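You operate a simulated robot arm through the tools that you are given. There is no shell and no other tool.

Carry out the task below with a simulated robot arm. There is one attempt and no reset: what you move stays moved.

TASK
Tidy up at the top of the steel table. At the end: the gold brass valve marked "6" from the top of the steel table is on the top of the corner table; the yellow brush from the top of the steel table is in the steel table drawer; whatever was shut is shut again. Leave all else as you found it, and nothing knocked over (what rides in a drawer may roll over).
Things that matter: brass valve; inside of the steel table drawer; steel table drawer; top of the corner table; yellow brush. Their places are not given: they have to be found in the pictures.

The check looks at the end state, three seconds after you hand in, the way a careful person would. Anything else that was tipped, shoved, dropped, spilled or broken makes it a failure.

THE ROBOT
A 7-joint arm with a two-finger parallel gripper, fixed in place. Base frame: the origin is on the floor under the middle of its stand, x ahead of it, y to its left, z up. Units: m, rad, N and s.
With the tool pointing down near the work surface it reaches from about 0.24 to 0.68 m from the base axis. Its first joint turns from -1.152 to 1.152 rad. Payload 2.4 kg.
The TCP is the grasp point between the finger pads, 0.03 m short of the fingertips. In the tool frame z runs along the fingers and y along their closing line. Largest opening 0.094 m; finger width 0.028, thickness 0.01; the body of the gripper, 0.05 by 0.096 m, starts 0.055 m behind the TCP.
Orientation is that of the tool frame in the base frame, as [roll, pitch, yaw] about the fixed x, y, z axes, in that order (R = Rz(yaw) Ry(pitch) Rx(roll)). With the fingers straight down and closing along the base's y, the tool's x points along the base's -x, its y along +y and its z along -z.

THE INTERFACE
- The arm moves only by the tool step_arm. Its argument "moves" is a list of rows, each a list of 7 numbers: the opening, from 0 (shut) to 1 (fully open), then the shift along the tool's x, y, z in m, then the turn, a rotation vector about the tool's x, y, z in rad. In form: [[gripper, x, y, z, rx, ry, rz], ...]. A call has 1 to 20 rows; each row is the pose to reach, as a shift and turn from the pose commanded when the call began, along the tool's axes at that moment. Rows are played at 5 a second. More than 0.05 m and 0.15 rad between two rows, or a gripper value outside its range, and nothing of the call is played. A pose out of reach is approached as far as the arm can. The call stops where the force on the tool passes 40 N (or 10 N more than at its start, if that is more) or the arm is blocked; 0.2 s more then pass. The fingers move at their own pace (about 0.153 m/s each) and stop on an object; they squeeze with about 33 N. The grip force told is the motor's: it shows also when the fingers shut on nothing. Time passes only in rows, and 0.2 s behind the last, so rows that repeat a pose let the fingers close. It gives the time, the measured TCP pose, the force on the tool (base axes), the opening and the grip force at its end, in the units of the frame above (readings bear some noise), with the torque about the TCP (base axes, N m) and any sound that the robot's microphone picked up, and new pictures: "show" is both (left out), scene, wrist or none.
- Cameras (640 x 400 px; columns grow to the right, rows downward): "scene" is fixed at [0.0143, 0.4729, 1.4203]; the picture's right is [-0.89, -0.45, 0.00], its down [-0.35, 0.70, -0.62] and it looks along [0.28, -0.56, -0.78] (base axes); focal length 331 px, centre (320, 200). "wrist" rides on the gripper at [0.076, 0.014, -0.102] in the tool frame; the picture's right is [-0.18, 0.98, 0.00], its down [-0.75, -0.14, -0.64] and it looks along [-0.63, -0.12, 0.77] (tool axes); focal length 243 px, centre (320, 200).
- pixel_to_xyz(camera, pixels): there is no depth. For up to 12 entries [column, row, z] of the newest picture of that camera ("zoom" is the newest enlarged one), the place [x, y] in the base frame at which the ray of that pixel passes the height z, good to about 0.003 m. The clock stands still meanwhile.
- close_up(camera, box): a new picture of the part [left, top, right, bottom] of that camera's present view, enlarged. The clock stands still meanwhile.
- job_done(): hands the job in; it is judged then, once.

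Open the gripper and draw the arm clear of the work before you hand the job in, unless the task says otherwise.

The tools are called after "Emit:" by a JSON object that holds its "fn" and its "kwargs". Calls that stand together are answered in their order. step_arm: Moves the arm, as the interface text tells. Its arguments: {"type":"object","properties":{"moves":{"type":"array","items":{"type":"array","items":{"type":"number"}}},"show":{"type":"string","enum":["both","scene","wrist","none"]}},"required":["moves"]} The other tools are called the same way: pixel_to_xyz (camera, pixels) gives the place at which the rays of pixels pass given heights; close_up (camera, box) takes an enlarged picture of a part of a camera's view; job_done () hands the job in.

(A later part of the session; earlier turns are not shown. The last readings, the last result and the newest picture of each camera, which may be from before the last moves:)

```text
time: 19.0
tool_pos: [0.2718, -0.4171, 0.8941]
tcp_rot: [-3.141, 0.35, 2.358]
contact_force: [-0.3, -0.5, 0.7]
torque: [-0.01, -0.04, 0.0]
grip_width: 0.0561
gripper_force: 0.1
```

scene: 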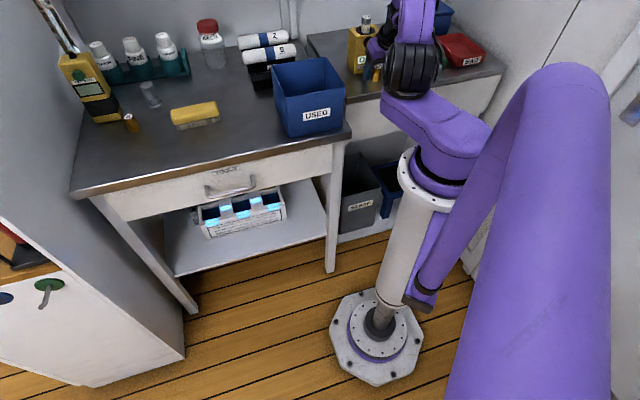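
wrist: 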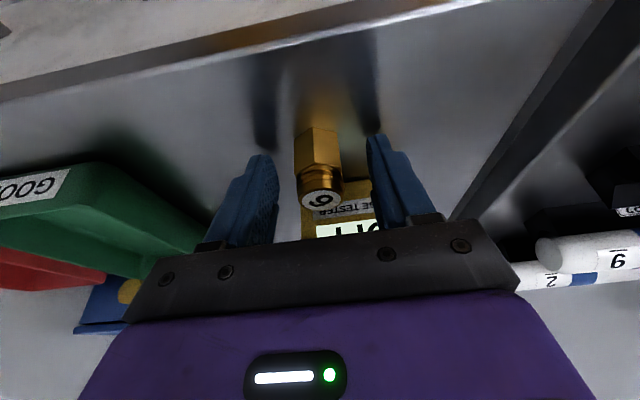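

The valve stands upright between the open fingers. I rise straight up, clear of it.

Emit:
{"fn": "step_arm", "kwargs": {"moves": [[0.6, -0.0069, 0, -0.0188, 0, 0, 0], [0.6, -0.0137, 0, -0.0376, 0, 0, 0], [0.6, -0.0274, 0, -0.0752, 0, 0, 0], [0.6, -0.0412, 0, -0.1127, 0, 0, 0], [0.6, -0.0549, 0, -0.1503, 0, 0, 0], [0.6, -0.0686, 0, -0.1879, 0, 0, 0], [0.6, -0.0789, 0, -0.216, 0, 0, 0]]}}

```text
time: 20.6
tool_pos: [0.2744, -0.415, 1.1245]
tcp_rot: [-3.139, 0.35, 2.356]
contact_force: [-0.2, -0.4, 0.2]
torque: [-0.05, 0.04, 0.0]
grip_width: 0.0564
gripper_force: 0.0
```

scene: 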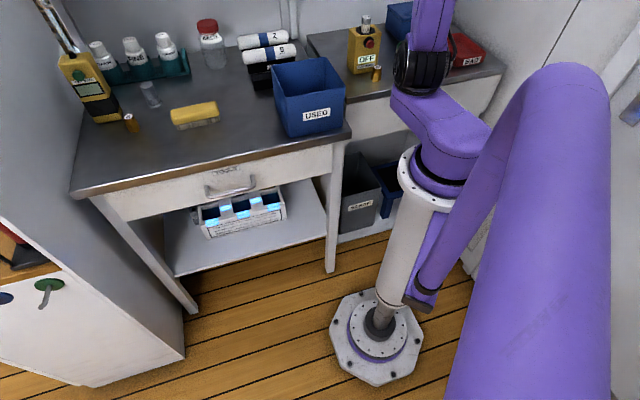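
wrist: 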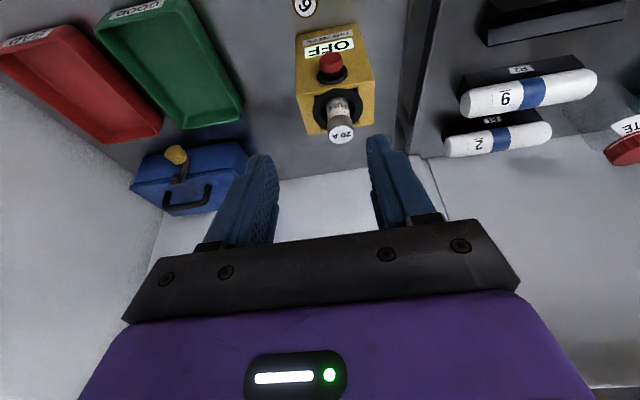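

Valve 6 now stands on the corner table (scene (377,73)). Next I straighten the tool to vertical before moving over to the drawer.

Emit:
{"fn": "step_arm", "kwargs": {"moves": [[0.6, 0, 0, 0, 0, 0.12, 0], [0.6, 0, 0, 0, 0, 0.24, 0], [0.6, 0, 0, 0, 0, 0.35, 0]], "show": "none"}}

Emit:
{"fn": "close_up", "kwargs": {"camera": "scene", "box": [330, 10, 426, 110]}}

```text
time: 21.4
tool_pos: [0.2732, -0.4159, 1.1241]
tcp_rot: [-3.14, -0.001, 2.356]
contact_force: [0.2, 0.3, 0.2]
torque: [0.0, 0.0, -0.01]
grip_width: 0.0563
gripper_force: 0.1
```

```text
4.00 times, centred on (378, 60) of scene
```

zoom: 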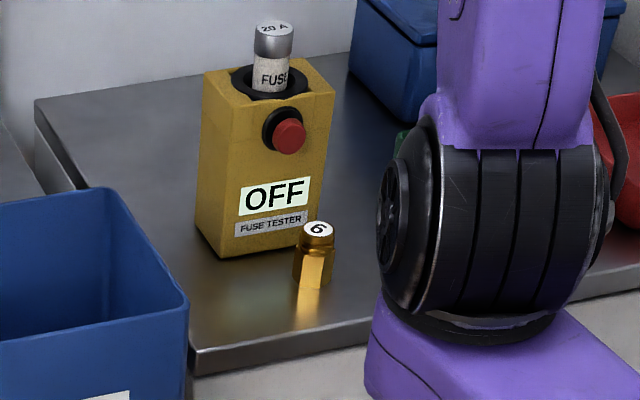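

The valve is upright with "6" on top. I now swing the arm back over to above the front of the drawer, turning 90° so the closing line becomes perpendicular to the handle bar.

Emit:
{"fn": "step_arm", "kwargs": {"moves": [[0.6, 0.0242, 0.0378, 0, 0, 0, -0.1208], [0.6, 0.0485, 0.0755, 0, 0, 0, -0.2417], [0.6, 0.0727, 0.1133, 0, 0, 0, -0.3625], [0.6, 0.097, 0.151, 0, 0, 0, -0.4834], [0.6, 0.1212, 0.1888, 0, 0, 0, -0.6042], [0.6, 0.1454, 0.2266, 0, 0, 0, -0.725], [0.6, 0.1697, 0.2643, 0, 0, 0, -0.8459], [0.6, 0.1939, 0.3021, 0, 0, 0, -0.9667], [0.6, 0.2181, 0.3399, 0, 0, 0, -1.0876], [0.6, 0.2424, 0.3776, 0.005, 0, 0, -1.2084], [0.6, 0.2666, 0.4154, 0.01, 0, 0, -1.3293], [0.6, 0.2909, 0.4531, 0.017, 0, 0, -1.4501], [0.6, 0.3151, 0.4909, 0.024, 0, 0, -1.571], [0.6, 0.3151, 0.4909, 0.024, 0, 0, -1.571]]}}

```text
time: 24.4
tool_pos: [0.3941, 0.1567, 1.0995]
tcp_rot: [-3.14, 0.0, -2.352]
contact_force: [0.0, -0.6, 0.1]
torque: [-0.02, -0.01, -0.02]
grip_width: 0.0562
gripper_force: 0.1
```

scene: 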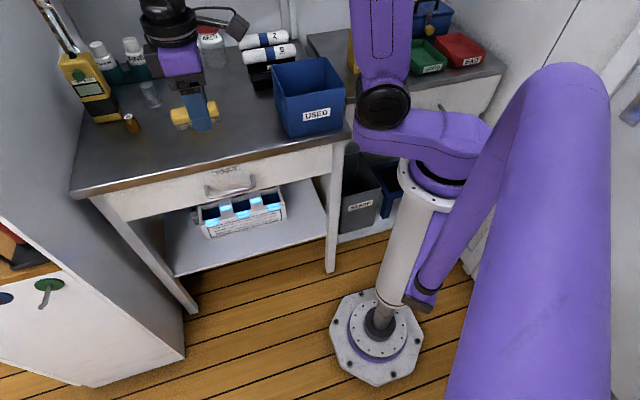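
wrist: 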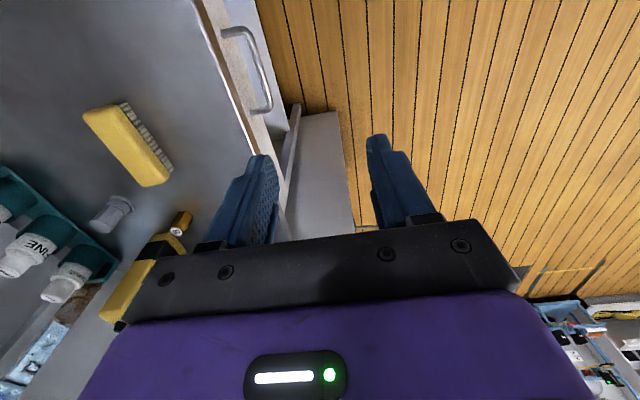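

The handle is visible in the wrist picture at about (250,70). I zoom in on it and take bar positions for triangulation.

Emit:
{"fn": "close_up", "kwargs": {"camera": "wrist", "box": [190, 10, 318, 130]}}

Emit:
{"fn": "close_up", "kwargs": {"camera": "scene", "box": [195, 165, 275, 215]}}

```text
3.33 times, centred on (254, 70) of wrist
```

zoom: 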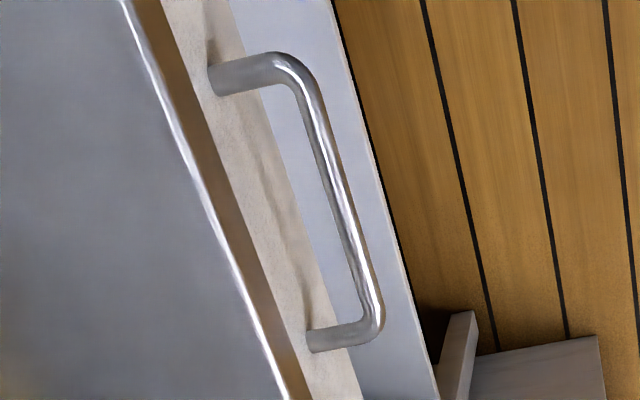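

```text
8.00 times, centred on (235, 190) of scene
```

zoom: 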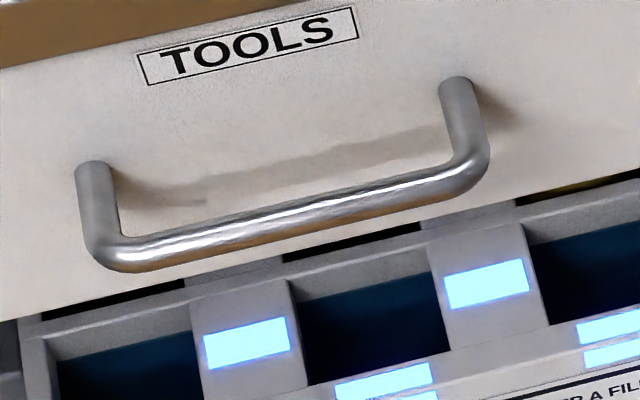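

I triangulate the bar's middle and ends and the post roots from both views.

Emit:
{"fn": "pixel_to_xyz", "kwargs": {"camera": "wrist", "pixels": [[246.5, 32, 0.75], [246.5, 32, 0.77], [269.5, 105.5, 0.75], [269.5, 105.5, 0.77], [259.2, 68.5, 0.75], [259.2, 68.5, 0.77], [221.5, 34, 0.76], [251, 112, 0.76], [222, 80, 0.856], [195, 8, 0.856]]}}

Emit:
{"fn": "pixel_to_xyz", "kwargs": {"camera": "scene", "pixels": [[253.75, 186.9, 0.75], [253.75, 186.9, 0.77], [209.4, 196.2, 0.75], [209.4, 196.2, 0.77], [231.5, 191.9, 0.75], [231.5, 191.9, 0.77], [206.5, 186, 0.76], [252.1, 175.6, 0.76]]}}

```text
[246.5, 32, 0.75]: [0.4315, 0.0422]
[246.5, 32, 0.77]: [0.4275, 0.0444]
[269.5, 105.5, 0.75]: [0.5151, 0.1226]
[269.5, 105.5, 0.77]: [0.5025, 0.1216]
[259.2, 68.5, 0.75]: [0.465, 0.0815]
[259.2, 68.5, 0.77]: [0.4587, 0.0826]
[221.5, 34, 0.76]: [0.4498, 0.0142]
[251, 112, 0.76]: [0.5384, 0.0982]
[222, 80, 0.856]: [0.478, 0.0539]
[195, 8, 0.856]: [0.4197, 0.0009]
```

```text
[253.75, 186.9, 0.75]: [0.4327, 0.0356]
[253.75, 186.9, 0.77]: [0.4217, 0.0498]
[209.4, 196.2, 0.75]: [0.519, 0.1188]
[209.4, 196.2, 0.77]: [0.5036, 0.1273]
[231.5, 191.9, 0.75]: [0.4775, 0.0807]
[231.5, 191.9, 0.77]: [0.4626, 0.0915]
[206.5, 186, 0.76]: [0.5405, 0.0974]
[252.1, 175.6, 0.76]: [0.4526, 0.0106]
```

Bar centre is now well fixed at (0.469,0.083,0.760), standing 0.038 m off the drawer face. I tilt the tool 0.8 rad so the fingers point inward-down at the handle, while still high above.

Emit:
{"fn": "step_arm", "kwargs": {"moves": [[0.6, 0, 0, 0, 0.133, 0, 0], [0.6, 0, 0, 0, 0.267, 0, 0], [0.6, 0, 0, 0, 0.4, 0, 0], [0.6, 0, 0, 0, 0.533, 0, 0], [0.6, 0, 0, 0, 0.667, 0, 0], [0.45, 0, 0, 0, 0.8, 0, 0], [0.35, 0, 0, 0, 0.8, 0, 0]]}}

```text
time: 26.0
tool_pos: [0.3967, 0.1535, 1.1004]
tcp_rot: [-2.339, 0.0, -2.354]
contact_force: [0.1, 0.5, -1.0]
torque: [-0.03, 0.0, 0.01]
grip_width: 0.0329
gripper_force: 0.0
```

scene: 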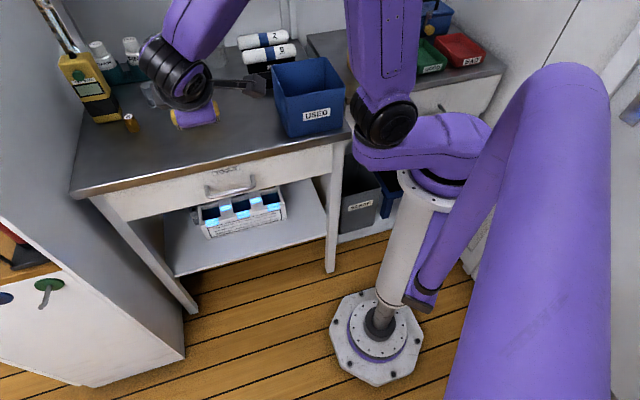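
wrist: 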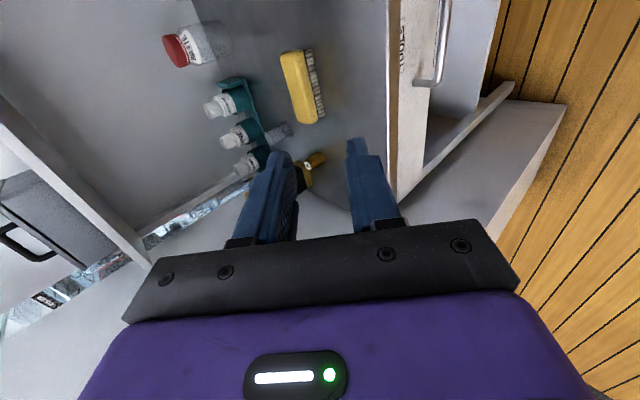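

The tilt is right (fingers leaning toward the drawer). I descend to a standoff point about 0.09 m out along the approach line from the bar.

Emit:
{"fn": "step_arm", "kwargs": {"moves": [[0.35, 0, 0.0291, 0.034, 0, 0, 0], [0.35, 0, 0.0582, 0.0681, 0, 0, 0], [0.35, 0, 0.0872, 0.1021, 0, 0, 0], [0.35, 0, 0.1163, 0.1361, 0, 0, 0], [0.35, -0.001, 0.1454, 0.1702, 0, 0, 0], [0.35, -0.001, 0.1745, 0.2042, 0, 0, 0], [0.35, -0.001, 0.1745, 0.2042, 0, 0, 0]]}}

```text
time: 27.6
tool_pos: [0.4154, 0.1393, 0.8336]
tcp_rot: [-2.34, 0.001, -2.356]
contact_force: [0.1, -0.8, 0.6]
torque: [0.0, 0.03, -0.01]
grip_width: 0.0328
gripper_force: 0.1
```

scene: 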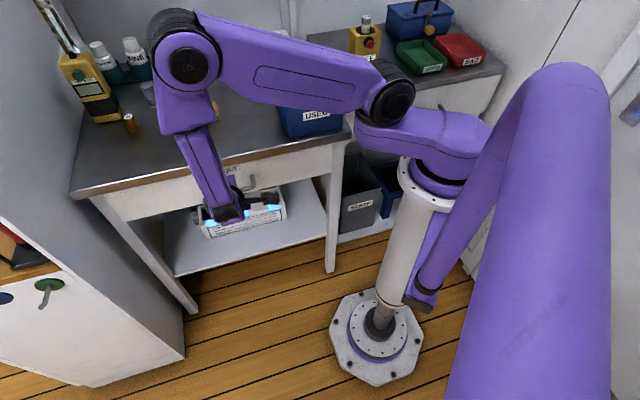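
wrist: 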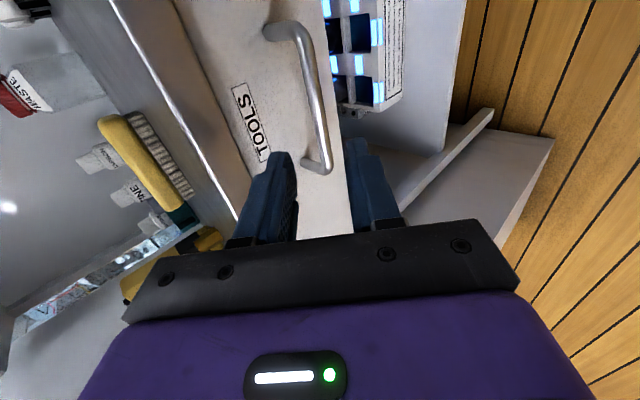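

I'm at the standoff; the handle is in view from (285,30) to (315,165). I verify the bar's ends from this close view at z=0.76.

Emit:
{"fn": "close_up", "kwargs": {"camera": "wrist", "box": [230, 0, 390, 200]}}

Emit:
{"fn": "pixel_to_xyz", "kwargs": {"camera": "wrist", "pixels": [[299, 32, 0.76], [325, 162, 0.76], [315, 95, 0.76], [299, 32, 0.77], [325, 162, 0.77], [315, 95, 0.77], [270, 30, 0.76], [305, 165, 0.76]]}}

```text
2.00 times, centred on (310, 100) of wrist
```

zoom: 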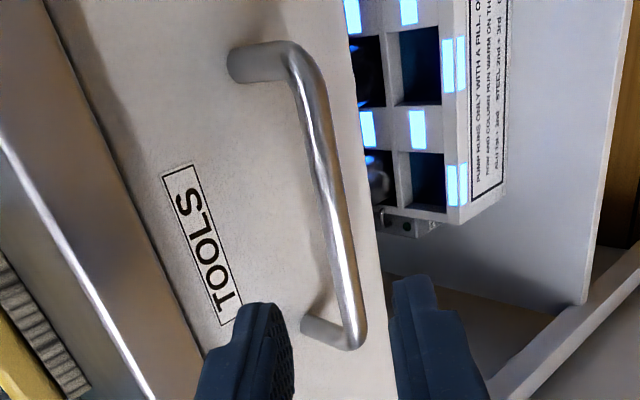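

```text
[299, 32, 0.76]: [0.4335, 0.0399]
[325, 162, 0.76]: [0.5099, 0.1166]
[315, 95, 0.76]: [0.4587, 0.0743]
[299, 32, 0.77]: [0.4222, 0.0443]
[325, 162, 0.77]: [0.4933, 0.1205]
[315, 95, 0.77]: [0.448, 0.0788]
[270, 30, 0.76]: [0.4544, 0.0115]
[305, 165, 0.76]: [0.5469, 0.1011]
```

The bar location agrees within a few mm. I advance 0.06 m along the approach line and look again.

Emit:
{"fn": "step_arm", "kwargs": {"moves": [[0.35, 0.001, -0.001, 0.02, 0, 0, 0], [0.35, 0.002, -0.0018, 0.04, 0, 0, 0], [0.35, 0.003, -0.0023, 0.06, 0, 0, 0], [0.35, 0.003, -0.0023, 0.06, 0, 0, 0]], "show": "wrist"}}

Emit:
{"fn": "close_up", "kwargs": {"camera": "wrist", "box": [230, 60, 390, 260]}}

```text
time: 28.6
tool_pos: [0.4434, 0.1035, 0.7934]
tcp_rot: [-2.34, 0.0, -2.354]
contact_force: [-0.7, -0.2, -0.2]
torque: [0.01, 0.02, 0.02]
grip_width: 0.0326
gripper_force: 0.0
```

wrist: 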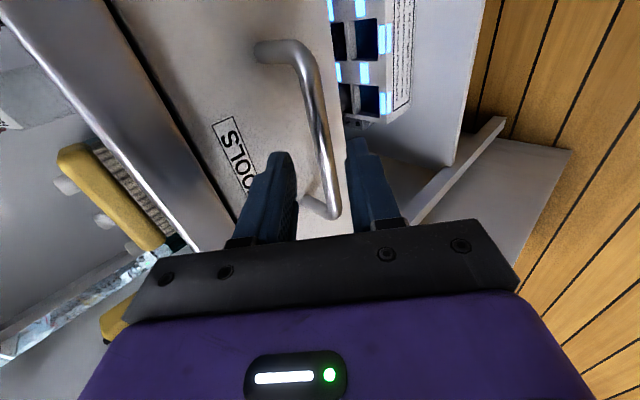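

```text
2.00 times, centred on (310, 160) of wrist
```

zoom: 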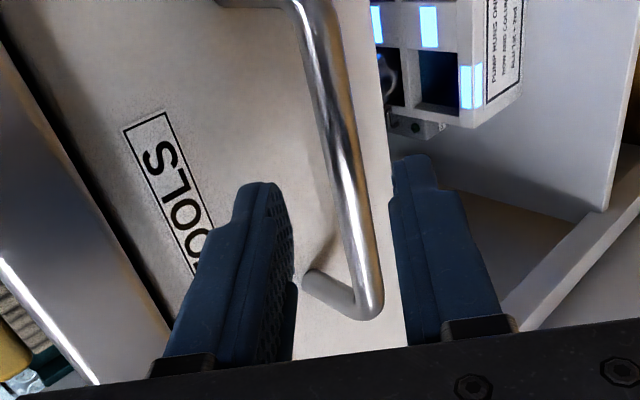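

The bar runs centred between the two fingertips. I advance the remaining ~0.032 m so that the bar lies inside the finger pads.

Emit:
{"fn": "step_arm", "kwargs": {"moves": [[0.35, 0, 0, 0.01, 0, 0, 0], [0.35, 0, 0, 0.02, 0, 0, 0], [0.35, 0, 0, 0.032, 0, 0, 0], [0.35, 0, 0, 0.032, 0, 0, 0]], "show": "wrist"}}

Emit:
{"fn": "close_up", "kwargs": {"camera": "wrist", "box": [230, 60, 390, 260]}}

```text
time: 29.6
tool_pos: [0.4602, 0.0853, 0.7716]
tcp_rot: [-2.34, -0.001, -2.354]
contact_force: [0.4, 0.0, 0.2]
torque: [-0.05, 0.02, 0.02]
grip_width: 0.0326
gripper_force: 0.1
```

wrist: 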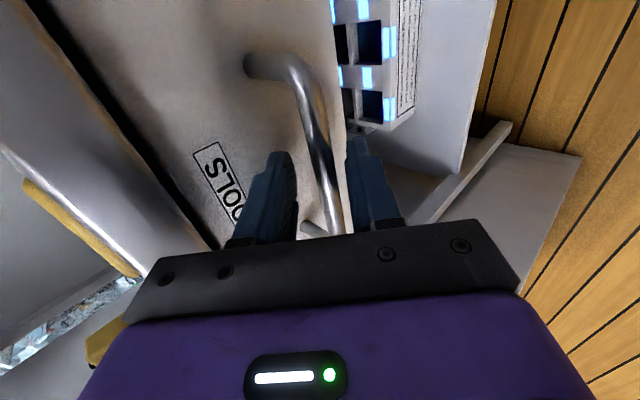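

```text
2.00 times, centred on (310, 160) of wrist
```

zoom: 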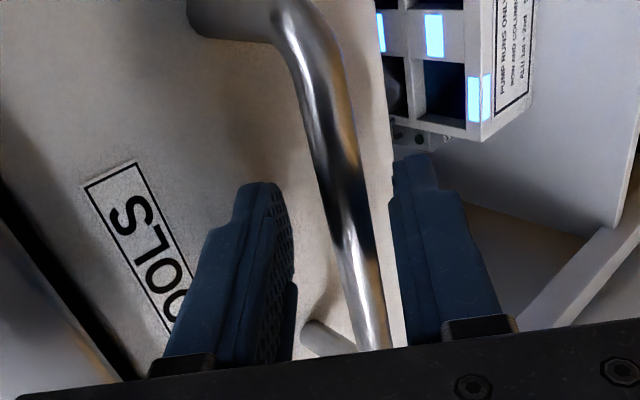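

The bar is between the pads without contact. I close the gripper on it.

Emit:
{"fn": "step_arm", "kwargs": {"moves": [[0.2, 0, 0, 0, 0, 0, 0], [0.1, 0, 0, 0, 0, 0, 0], [0, 0, 0, 0, 0, 0, 0], [0, 0, 0, 0, 0, 0, 0]], "show": "wrist"}}

```text
time: 30.6
tool_pos: [0.4581, 0.0873, 0.7701]
tcp_rot: [-2.35, -0.004, -2.353]
contact_force: [-5.6, 8.8, -31.7]
torque: [0.32, -0.03, 0.71]
grip_width: 0.0113
gripper_force: 45.1
```

wrist: 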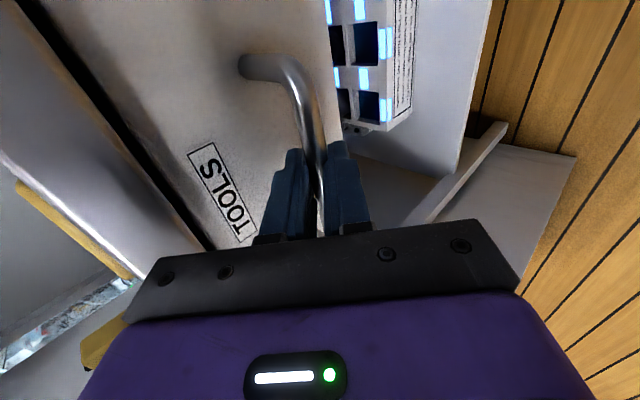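

The bar is gripped (width 0.011) but there is ~32 N of side load because the bar sits ~3 mm to the outer side. I relieve it by shifting the command +3 mm along the closing axis.

Emit:
{"fn": "step_arm", "kwargs": {"moves": [[0, 0, 0.0015, 0, 0, 0, 0], [0, 0, 0.003, 0, 0, 0, 0], [0, 0, 0.003, 0, 0, 0, 0]], "show": "none"}}

```text
time: 31.4
tool_pos: [0.4582, 0.087, 0.7691]
tcp_rot: [-2.337, -0.003, -2.356]
contact_force: [-19.9, 3.3, 9.0]
torque: [-0.39, 0.52, 0.52]
grip_width: 0.0114
gripper_force: 45.3
```

Side load has dropped. I start pulling the drawer slowly along its outward direction, 30 mm first.

Emit:
{"fn": "step_arm", "kwargs": {"moves": [[0, -0.0001, 0.0069, -0.0072, 0, 0, 0], [0, -0.0003, 0.0139, -0.0144, 0, 0, 0], [0, -0.0004, 0.0208, -0.0216, 0, 0, 0], [0, -0.0004, 0.0208, -0.0216, 0, 0, 0]]}}

```text
time: 32.4
tool_pos: [0.4379, 0.1089, 0.7701]
tcp_rot: [-2.343, -0.003, -2.359]
contact_force: [-4.2, -6.7, -13.2]
torque: [-0.3, 0.42, 0.31]
grip_width: 0.0115
gripper_force: 44.7
```

scene: 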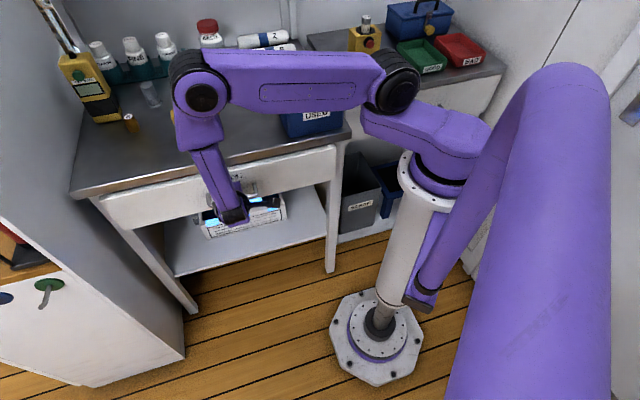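
wrist: 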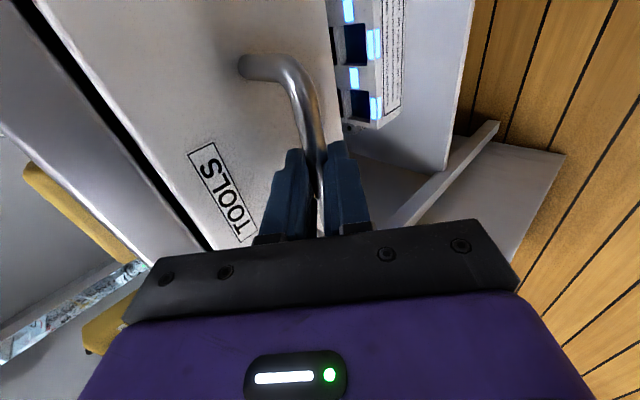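

The drawer is opening (gap visible in both pictures). I keep pulling another 0.1 m.

Emit:
{"fn": "step_arm", "kwargs": {"moves": [[0, -0.0003, 0.0139, -0.0144, 0, 0, 0], [0, -0.0006, 0.0278, -0.0288, 0, 0, 0], [0, -0.0009, 0.0417, -0.0431, 0, 0, 0], [0, -0.0012, 0.0556, -0.0575, 0, 0, 0], [0, -0.0015, 0.0695, -0.0719, 0, 0, 0], [0, -0.0015, 0.0695, -0.0719, 0, 0, 0]]}}

```text
time: 33.8
tool_pos: [0.3668, 0.1801, 0.7704]
tcp_rot: [-2.341, -0.005, -2.36]
contact_force: [-14.5, -13.7, -23.1]
torque: [-0.57, 0.78, -0.31]
grip_width: 0.0114
gripper_force: 45.3
```

scene: 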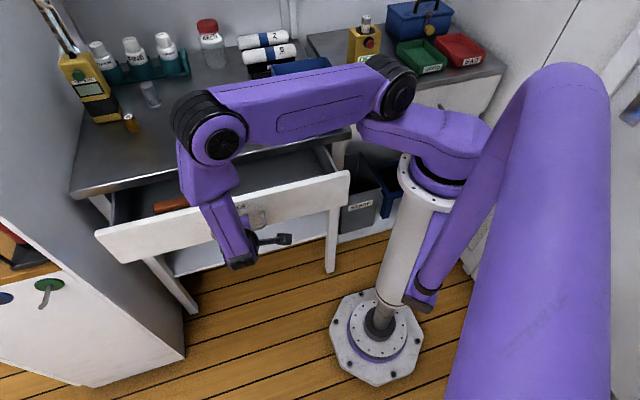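
wrist: 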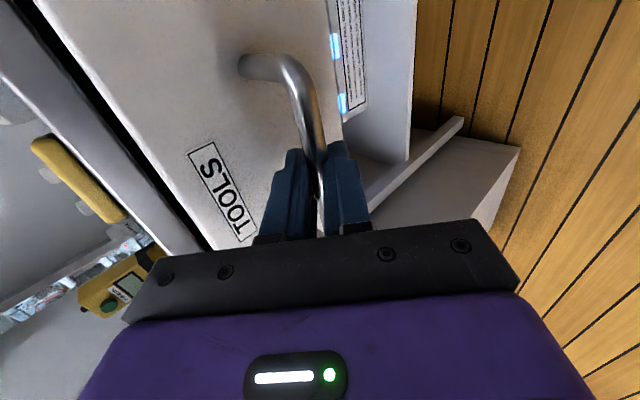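

The drawer is open ~0.13 m; side load suggests I'm ~2 mm off sideways and high. I correct that and pull a further 0.07 m.

Emit:
{"fn": "step_arm", "kwargs": {"moves": [[0, 0.002, 0.0016, 0.0016, 0, 0, 0], [0, 0.002, 0.0122, -0.0092, 0, 0, 0], [0, 0.002, 0.0227, -0.02, 0, 0, 0], [0, 0.002, 0.0331, -0.0308, 0, 0, 0], [0, 0.002, 0.0435, -0.0416, 0, 0, 0], [0, 0.002, 0.0502, -0.0487, 0, 0, 0], [0, 0.002, 0.0502, -0.0487, 0, 0, 0]]}}

```text
time: 35.6
tool_pos: [0.3177, 0.2278, 0.7695]
tcp_rot: [-2.332, -0.003, -2.355]
contact_force: [-3.1, -3.0, 4.7]
torque: [-0.01, -0.07, 0.42]
grip_width: 0.0116
gripper_force: 45.0
stopped in row 7: the force on the tool passed its limit at 40 N (the readings are from after the stop); the commanded pose is now the measured one
```

scene: 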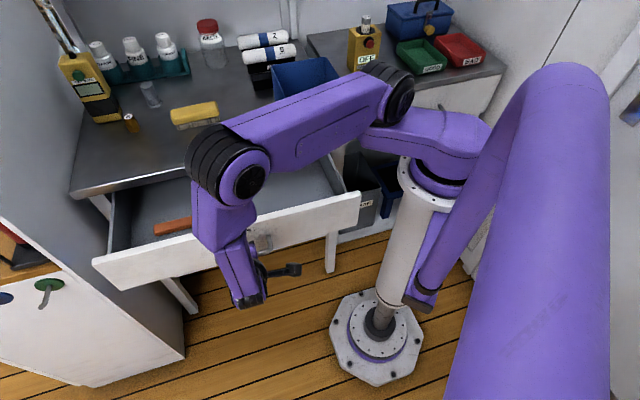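
wrist: 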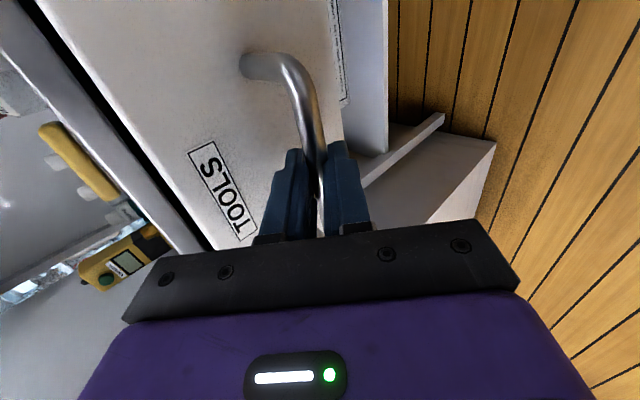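

The drawer is open about 0.2 m (likely its end stop). I release the handle and back off along the tool axis.

Emit:
{"fn": "step_arm", "kwargs": {"moves": [[0.2, 0, 0, 0, 0, 0, 0], [0.35, 0, 0, 0, 0, 0, 0], [0.35, 0, 0, 0, 0, 0, 0], [0.35, 0, 0, -0.025, 0, 0, 0], [0.35, 0, 0, -0.05, 0, 0, 0], [0.35, 0, 0, -0.085, 0, 0, 0], [0.35, 0, 0, -0.12, 0, 0, 0]]}}

```text
time: 37.2
tool_pos: [0.2556, 0.2883, 0.8533]
tcp_rot: [-2.332, -0.007, -2.355]
contact_force: [-0.6, -0.6, -0.3]
torque: [0.0, 0.01, -0.02]
grip_width: 0.0327
gripper_force: 0.1
```

scene: 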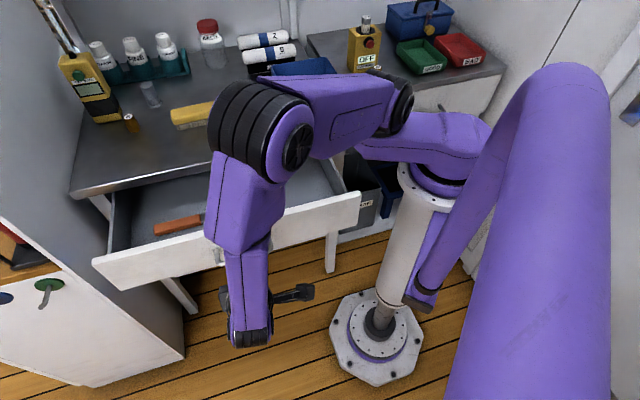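
wrist: 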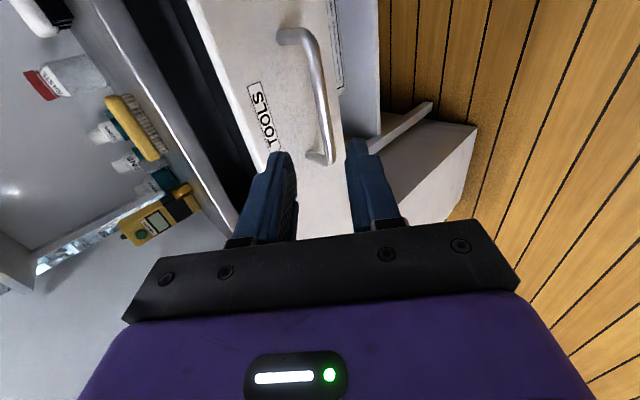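

I'm clear of the handle. I rise straight up to z≈1.1, then straighten the tool to vertical.

Emit:
{"fn": "step_arm", "kwargs": {"moves": [[0.35, 0, -0.0298, -0.0284, 0, 0, 0], [0.35, 0, -0.0596, -0.0568, 0, 0, 0], [0.35, 0, -0.0894, -0.0852, 0, 0, 0], [0.35, 0, -0.1192, -0.1136, 0, 0, 0], [0.35, 0, -0.149, -0.142, 0, 0, 0], [0.35, 0, -0.1788, -0.1704, 0, 0, 0], [0.35, 0, -0.1788, -0.1704, -0.135, 0, 0], [0.35, 0, -0.1788, -0.1704, -0.27, 0, 0], [0.35, 0, -0.1788, -0.1704, -0.405, 0, 0], [0.35, 0, -0.1788, -0.1704, -0.54, 0, 0], [0.35, 0, -0.1788, -0.1704, -0.675, 0, 0], [0.35, 0, -0.1788, -0.1704, -0.81, 0, 0]]}}

```text
time: 39.8
tool_pos: [0.2573, 0.2899, 1.0998]
tcp_rot: [3.139, -0.003, -2.354]
contact_force: [-0.3, 0.5, 0.7]
torque: [0.03, 0.0, -0.01]
grip_width: 0.0331
gripper_force: 0.1
```

scene: 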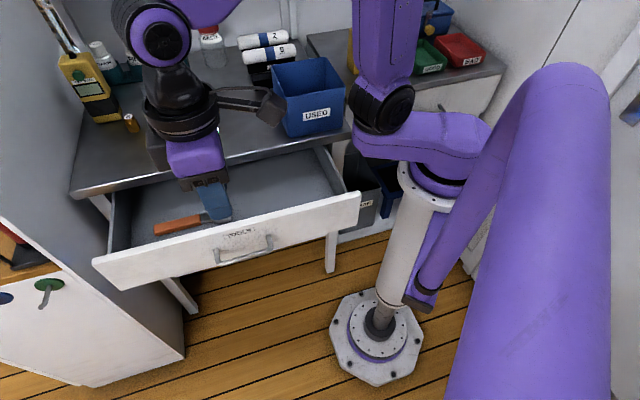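
wrist: 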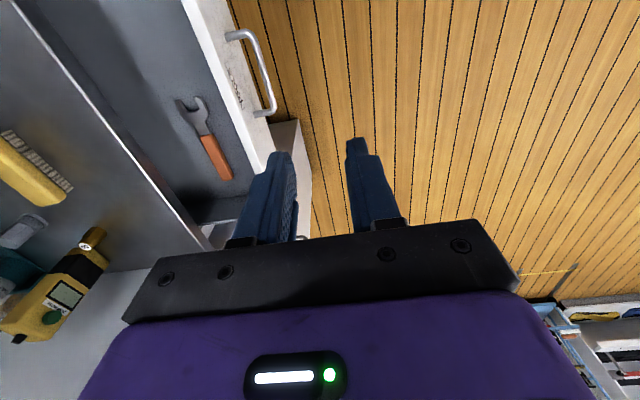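

The drawer holds a spanner with an orange handle; the rest looks empty. I triangulate the drawer floor height from the spanner's handle end (scene (156,231), wrist (228,176)) and the drawer's walls.

Emit:
{"fn": "close_up", "kwargs": {"camera": "scene", "box": [90, 130, 378, 310]}}

Emit:
{"fn": "close_up", "kwargs": {"camera": "wrist", "box": [0, 0, 320, 200]}}

Emit:
{"fn": "pixel_to_xyz", "kwargs": {"camera": "wrist", "pixels": [[228, 178, 0.7], [228, 178, 0.74], [205, 138, 0.7], [205, 138, 0.74]]}}

Emit:
{"fn": "pixel_to_xyz", "kwargs": {"camera": "scene", "pixels": [[155, 231, 0.7], [155, 231, 0.74], [200, 217, 0.7], [200, 217, 0.74]]}}

```text
2.22 times, centred on (234, 220) of scene
```

zoom: 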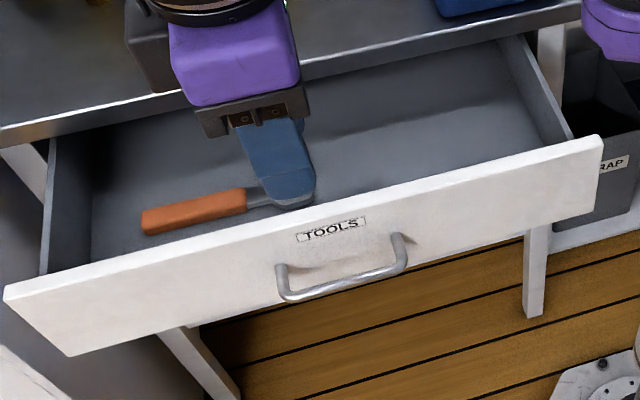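

```text
2.00 times, centred on (160, 100) of wrist
```

zoom: 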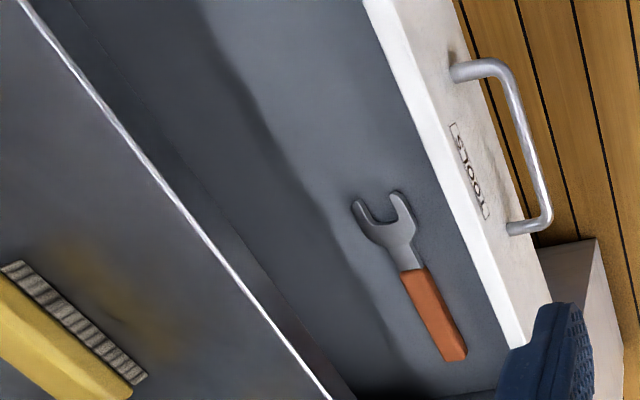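

```text
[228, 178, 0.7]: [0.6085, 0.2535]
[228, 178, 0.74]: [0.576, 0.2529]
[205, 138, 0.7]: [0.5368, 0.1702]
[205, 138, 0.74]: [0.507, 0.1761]
```

```text
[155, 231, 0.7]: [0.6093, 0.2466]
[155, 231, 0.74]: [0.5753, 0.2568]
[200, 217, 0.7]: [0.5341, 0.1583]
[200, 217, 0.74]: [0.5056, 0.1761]
```

Drawer floor is near z≈0.715–0.72, and the area right of the spanner is free. I move above the brush keeping the tool turned (closing line across the brush's width) and open the fingers.

Emit:
{"fn": "step_arm", "kwargs": {"moves": [[0.5, -0.004, -0.047, 0, 0, 0, 0], [0.6, -0.008, -0.094, 0, 0, 0, 0], [0.7, -0.012, -0.141, 0, 0, 0, 0], [0.8, -0.016, -0.189, 0, 0, 0, 0], [0.8, -0.02, -0.236, 0, 0, 0, 0], [0.8, -0.024, -0.283, 0, 0, 0, 0], [0.8, -0.028, -0.33, 0.015, 0, 0, 0], [0.8, -0.032, -0.378, 0.03, 0, 0, 0], [0.8, -0.036, -0.425, 0.045, 0, 0, 0], [0.8, -0.04, -0.4725, 0.06, 0, 0, 0], [0.8, -0.04, -0.4725, 0.08, 0, 0, 0], [0.8, -0.04, -0.4725, 0.08, 0, 0, 0]]}}

```text
refused: row 8 steps farther than a row can; nothing moved
```

One row stepped slightly too far; I resend with smaller steps.

Emit:
{"fn": "step_arm", "kwargs": {"moves": [[0.5, -0.004, -0.043, 0, 0, 0, 0], [0.6, -0.008, -0.086, 0, 0, 0, 0], [0.7, -0.012, -0.129, 0, 0, 0, 0], [0.8, -0.016, -0.172, 0, 0, 0, 0], [0.8, -0.02, -0.215, 0, 0, 0, 0], [0.8, -0.024, -0.258, 0, 0, 0, 0], [0.8, -0.028, -0.301, 0.01, 0, 0, 0], [0.8, -0.032, -0.344, 0.025, 0, 0, 0], [0.8, -0.036, -0.387, 0.04, 0, 0, 0], [0.8, -0.04, -0.43, 0.055, 0, 0, 0], [0.8, -0.04, -0.4725, 0.07, 0, 0, 0], [0.8, -0.04, -0.4725, 0.08, 0, 0, 0], [0.8, -0.04, -0.4725, 0.08, 0, 0, 0]]}}

```text
time: 42.6
tool_pos: [0.6197, -0.0131, 1.0198]
tcp_rot: [3.14, -0.003, -2.355]
contact_force: [0.3, 0.3, -0.1]
torque: [0.0, 0.0, 0.01]
grip_width: 0.0751
gripper_force: 0.1
```

scene: 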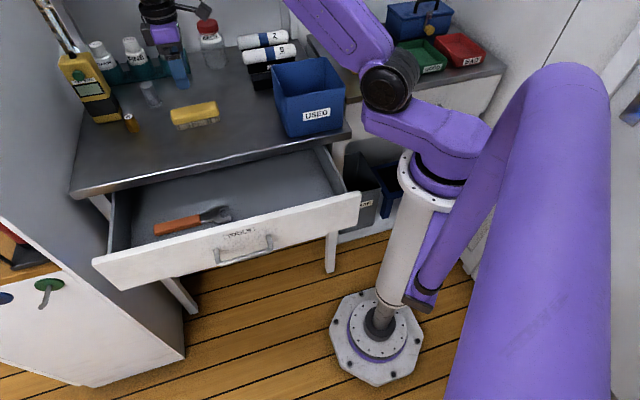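
wrist: 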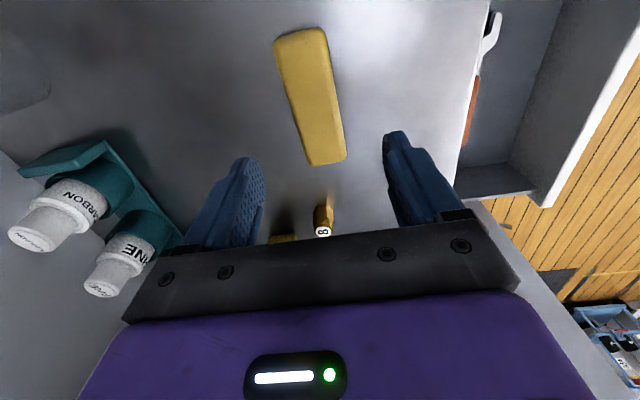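

The brush is centred at wrist (312,95) and the spanner lies in the open drawer. I take a close-up and measure the brush and its neighbours.

Emit:
{"fn": "close_up", "kwargs": {"camera": "wrist", "box": [240, 10, 400, 190]}}

Emit:
{"fn": "close_up", "kwargs": {"camera": "scene", "box": [120, 70, 248, 150]}}

Emit:
{"fn": "close_up", "kwargs": {"camera": "scene", "box": [90, 130, 378, 310]}}

```text
2.22 times, centred on (320, 100) of wrist
```

zoom: 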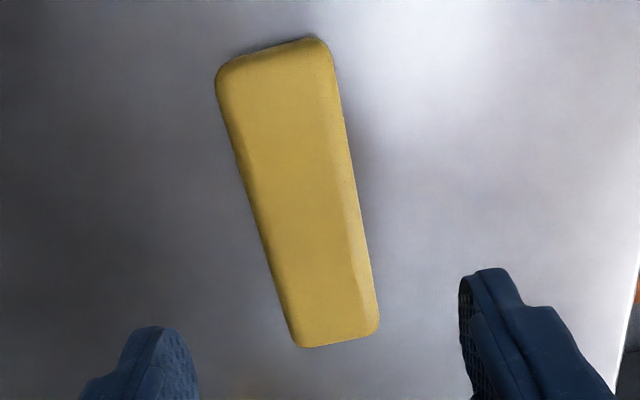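

```text
5.00 times, centred on (184, 110) of scene
```

zoom: 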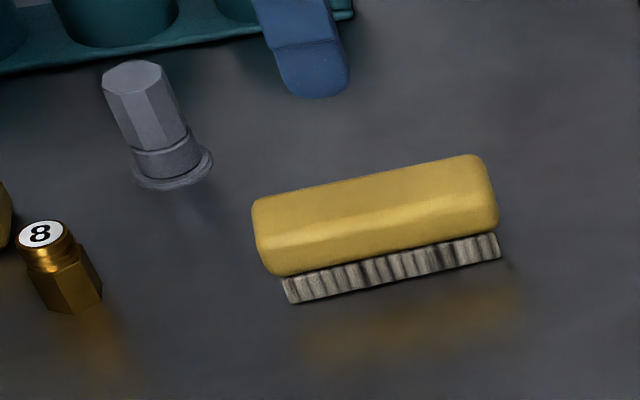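

```text
2.22 times, centred on (234, 220) of scene
```

zoom: 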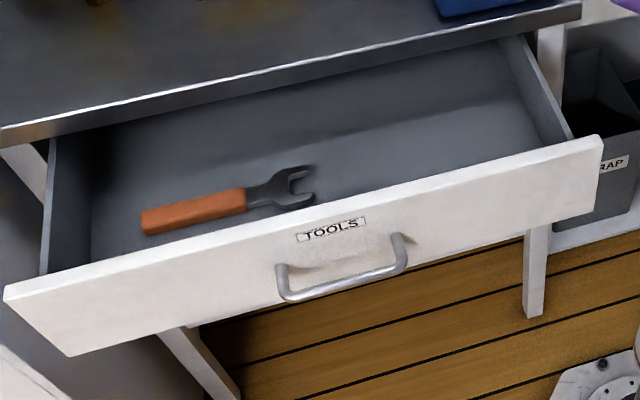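

Emit:
{"fn": "pixel_to_xyz", "kwargs": {"camera": "wrist", "pixels": [[274, 47, 0.89], [322, 29, 0.89], [346, 157, 0.89], [309, 164, 0.89], [291, 115, 0.89], [335, 93, 0.89], [325, 232, 0.9]]}}

Emit:
{"fn": "pixel_to_xyz", "kwargs": {"camera": "scene", "pixels": [[178, 130.4, 0.856], [219.6, 121.6, 0.856], [174, 125, 0.875], [219.4, 115.6, 0.875], [170.6, 110, 0.895], [216, 101, 0.895], [154, 107, 0.856], [147, 83, 0.9], [225, 213, 0.72], [223, 220, 0.72], [320, 155, 0.8], [340, 195, 0.82]]}}

```text
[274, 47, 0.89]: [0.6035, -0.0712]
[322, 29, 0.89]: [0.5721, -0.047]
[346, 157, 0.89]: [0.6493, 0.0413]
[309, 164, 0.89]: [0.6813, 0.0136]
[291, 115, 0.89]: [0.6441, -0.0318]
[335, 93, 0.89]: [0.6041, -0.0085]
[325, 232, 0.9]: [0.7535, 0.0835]
```

```text
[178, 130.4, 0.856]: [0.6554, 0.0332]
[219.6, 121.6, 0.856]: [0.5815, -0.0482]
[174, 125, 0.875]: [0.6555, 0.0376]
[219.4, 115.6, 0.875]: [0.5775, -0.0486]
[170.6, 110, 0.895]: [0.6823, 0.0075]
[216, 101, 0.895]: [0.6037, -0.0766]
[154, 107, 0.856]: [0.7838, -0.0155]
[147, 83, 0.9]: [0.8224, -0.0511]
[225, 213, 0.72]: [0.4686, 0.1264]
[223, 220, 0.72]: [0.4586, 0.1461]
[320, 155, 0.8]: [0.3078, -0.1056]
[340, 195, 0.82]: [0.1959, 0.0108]
```

The brush centre is at about (0.628,-0.018), long axis at 48°, width ~0.041, top z≈0.90. I align the tool and descend to just above it.

Emit:
{"fn": "step_arm", "kwargs": {"moves": [[0.8, -0.0012, -0.0047, 0.02, 0, 0, -0.026], [0.8, -0.0024, -0.0094, 0.045, 0, 0, -0.052], [0.8, -0.0024, -0.0094, 0.07, 0, 0, -0.052], [0.8, -0.0024, -0.0094, 0.085, 0, 0, -0.052], [0.8, -0.0024, -0.0094, 0.085, 0, 0, -0.052]]}}

```text
time: 43.8
tool_pos: [0.6283, -0.0198, 0.9341]
tcp_rot: [3.14, -0.004, -2.302]
contact_force: [-0.1, 1.0, -1.0]
torque: [0.0, -0.01, -0.01]
grip_width: 0.0753
gripper_force: 0.1
```

scene: 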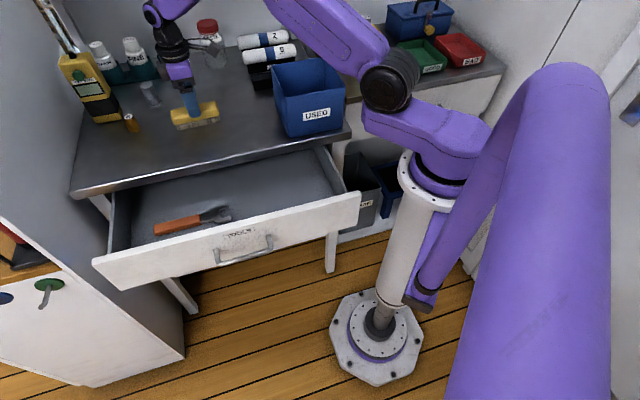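
wrist: 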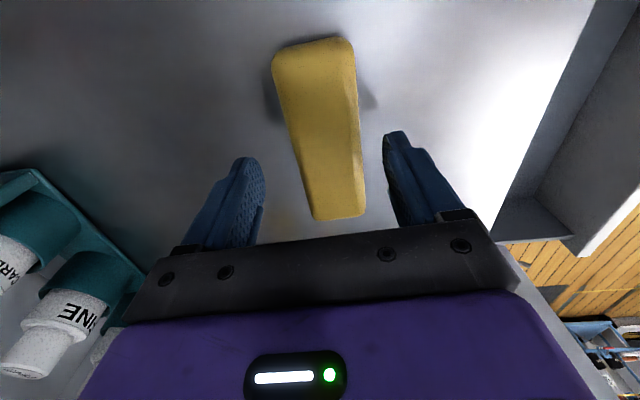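

I check the brush's edges relative to the tool axis at this close range.

Emit:
{"fn": "pixel_to_xyz", "kwargs": {"camera": "wrist", "pixels": [[297, 155, 0.89], [361, 155, 0.885], [274, 62, 0.89], [354, 45, 0.89], [364, 213, 0.89], [316, 218, 0.89]]}}

Emit:
{"fn": "close_up", "kwargs": {"camera": "wrist", "box": [220, 20, 420, 240]}}

```text
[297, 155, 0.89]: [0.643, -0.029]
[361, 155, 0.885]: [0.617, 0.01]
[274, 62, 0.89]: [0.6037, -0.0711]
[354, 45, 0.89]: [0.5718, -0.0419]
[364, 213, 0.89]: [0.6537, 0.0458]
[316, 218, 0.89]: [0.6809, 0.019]
```

```text
1.82 times, centred on (320, 130) of wrist
```

zoom: 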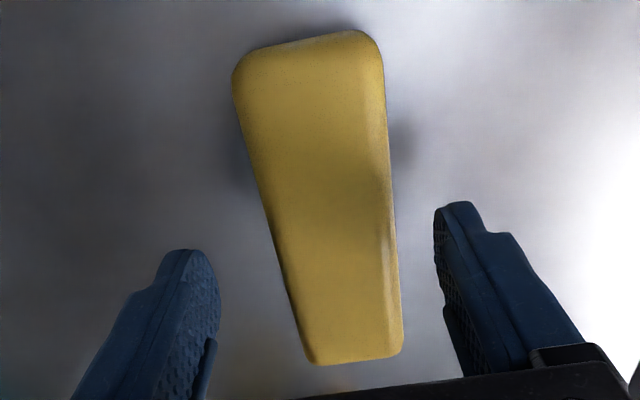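

The brush lies about 4 mm toward +y of the tool axis; I correct that and descend to the grasp height z≈0.893.

Emit:
{"fn": "step_arm", "kwargs": {"moves": [[0.8, 0, 0.004, 0.01, 0, 0, 0], [0.8, 0, 0.004, 0.025, 0, 0, 0], [0.8, 0, 0.004, 0.041, 0, 0, 0], [0.8, 0, 0.004, 0.041, 0, 0, 0]], "show": "wrist"}}

```text
time: 44.8
tool_pos: [0.6232, -0.0153, 0.8909]
tcp_rot: [3.141, -0.004, -2.303]
contact_force: [0.3, 0.7, 0.2]
torque: [0.01, -0.02, -0.01]
grip_width: 0.0751
gripper_force: 0.1
```

wrist: 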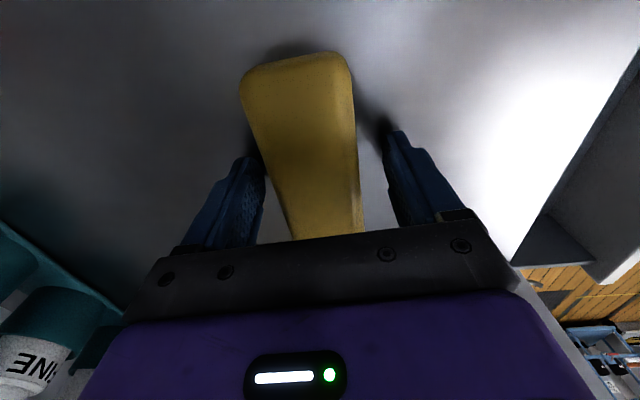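

The fingers straddle the brush body evenly. I close the gripper.

Emit:
{"fn": "step_arm", "kwargs": {"moves": [[0.6, 0, 0, 0, 0, 0, 0], [0.45, 0, 0, 0, 0, 0, 0], [0.3, 0, 0, 0, 0, 0, 0], [0.1, 0, 0, 0, 0, 0, 0], [0, 0, 0, 0, 0, 0, 0], [0, 0, 0, 0, 0, 0, 0]], "show": "wrist"}}

```text
time: 46.2
tool_pos: [0.6243, -0.0159, 0.8912]
tcp_rot: [3.14, -0.004, -2.3]
contact_force: [-0.2, -0.1, 0.7]
torque: [0.03, -0.03, 0.01]
grip_width: 0.0481
gripper_force: 32.9
```

wrist: 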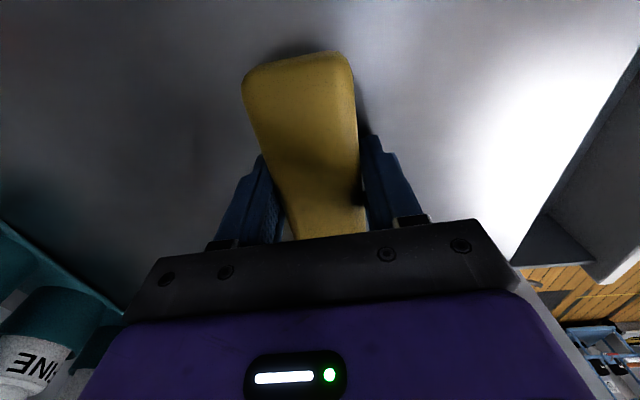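

Brush gripped at 0.048 m. I lift it straight up to about z=1.0.

Emit:
{"fn": "step_arm", "kwargs": {"moves": [[0, 0, 0, -0.015, 0, 0, 0], [0, 0, 0, -0.035, 0, 0, 0], [0, 0, 0, -0.065, 0, 0, 0], [0, 0, 0, -0.1, 0, 0, 0], [0, 0, 0, -0.1, 0, 0, 0]]}}

```text
time: 47.4
tool_pos: [0.6251, -0.018, 0.9941]
tcp_rot: [3.14, -0.005, -2.302]
contact_force: [0.4, -0.5, 0.4]
torque: [0.02, 0.02, -0.02]
grip_width: 0.0477
gripper_force: 33.1
```

scene: 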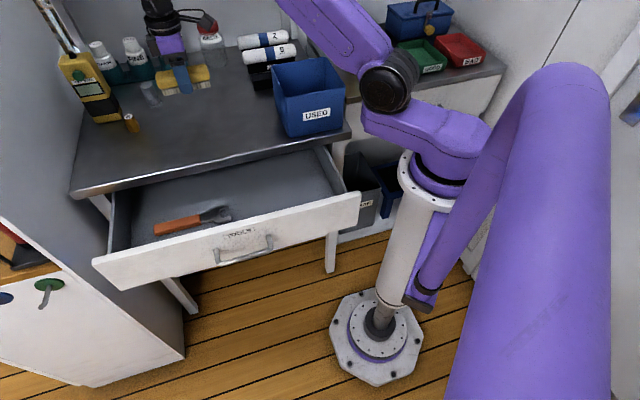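
wrist: 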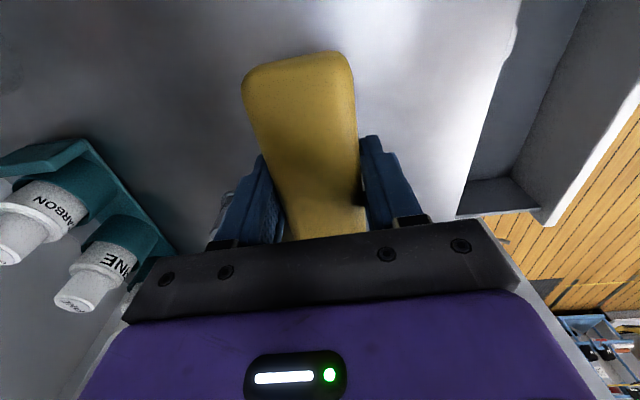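

The brush is held level. I carry it over, raised a little, to above the free part of the drawer (about (0.357,0.053)), aligning it with the drawer.

Emit:
{"fn": "step_arm", "kwargs": {"moves": [[0, 0, 0, -0.04, 0, 0, 0], [0, 0.018, 0.0353, -0.055, 0, 0, 0.008], [0, 0.036, 0.0705, -0.055, 0, 0, 0.016], [0, 0.0541, 0.1058, -0.055, 0, 0, 0.024], [0, 0.0721, 0.141, -0.055, 0, 0, 0.032], [0, 0.0901, 0.1763, -0.055, 0, 0, 0.04], [0, 0.1082, 0.2115, -0.055, 0, 0, 0.048], [0, 0.1262, 0.2468, -0.055, 0, 0, 0.052], [0, 0.1262, 0.2468, -0.055, 0, 0, 0.052]]}}

```text
time: 49.4
tool_pos: [0.3577, 0.0533, 1.0491]
tcp_rot: [3.14, -0.004, -2.355]
contact_force: [0.8, -0.8, -0.7]
torque: [0.0, 0.01, 0.01]
grip_width: 0.0475
gripper_force: 33.1
```

scene: 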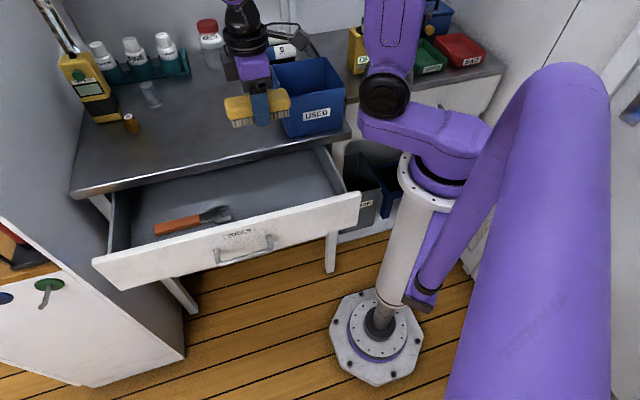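
wrist: 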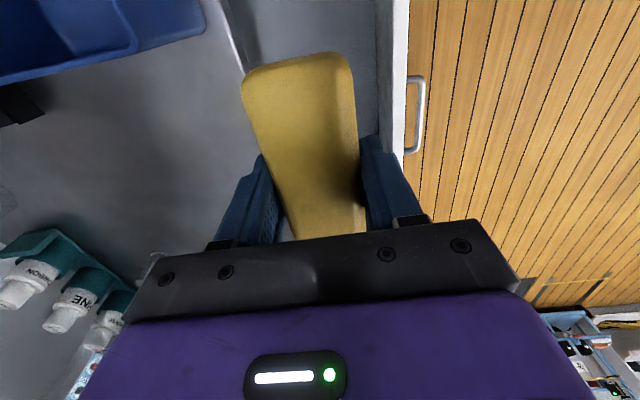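

The brush hangs above the drawer, clear of the table edge (left) and the front panel (right). I lower it to z≈0.82 first.

Emit:
{"fn": "step_arm", "kwargs": {"moves": [[0, 0, 0, 0.04, 0, 0, 0], [0, 0, 0, 0.08, 0, 0, 0], [0, 0, 0, 0.12, 0, 0, 0], [0, 0, 0, 0.16, 0, 0, 0], [0, 0, 0, 0.2, 0, 0, 0], [0, 0, 0, 0.23, 0, 0, 0], [0, 0, 0, 0.23, 0, 0, 0]]}}

```text
time: 51.0
tool_pos: [0.3582, 0.0526, 0.8184]
tcp_rot: [-3.14, 0.0, -2.354]
contact_force: [0.4, -0.8, -0.8]
torque: [-0.01, 0.02, 0.02]
grip_width: 0.0478
gripper_force: 33.0
```

scene: 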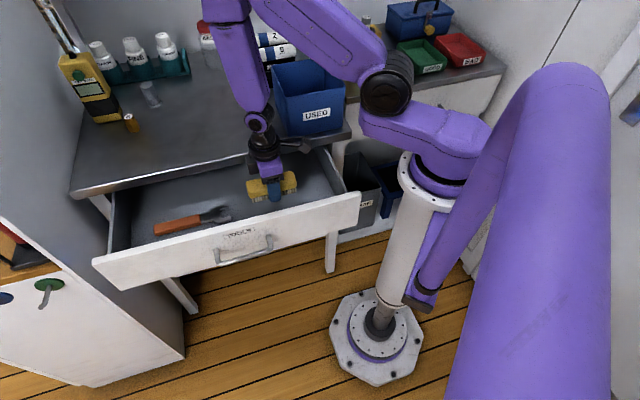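
wrist: 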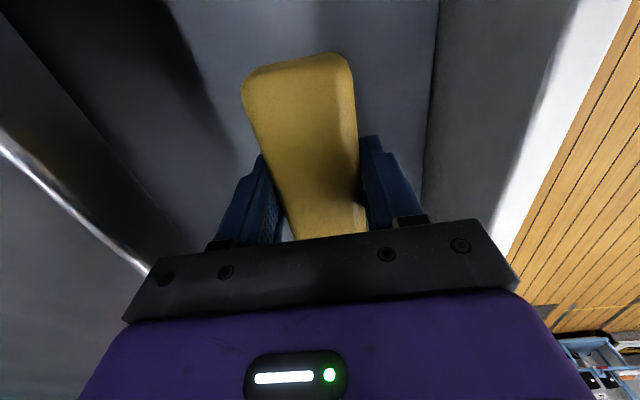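

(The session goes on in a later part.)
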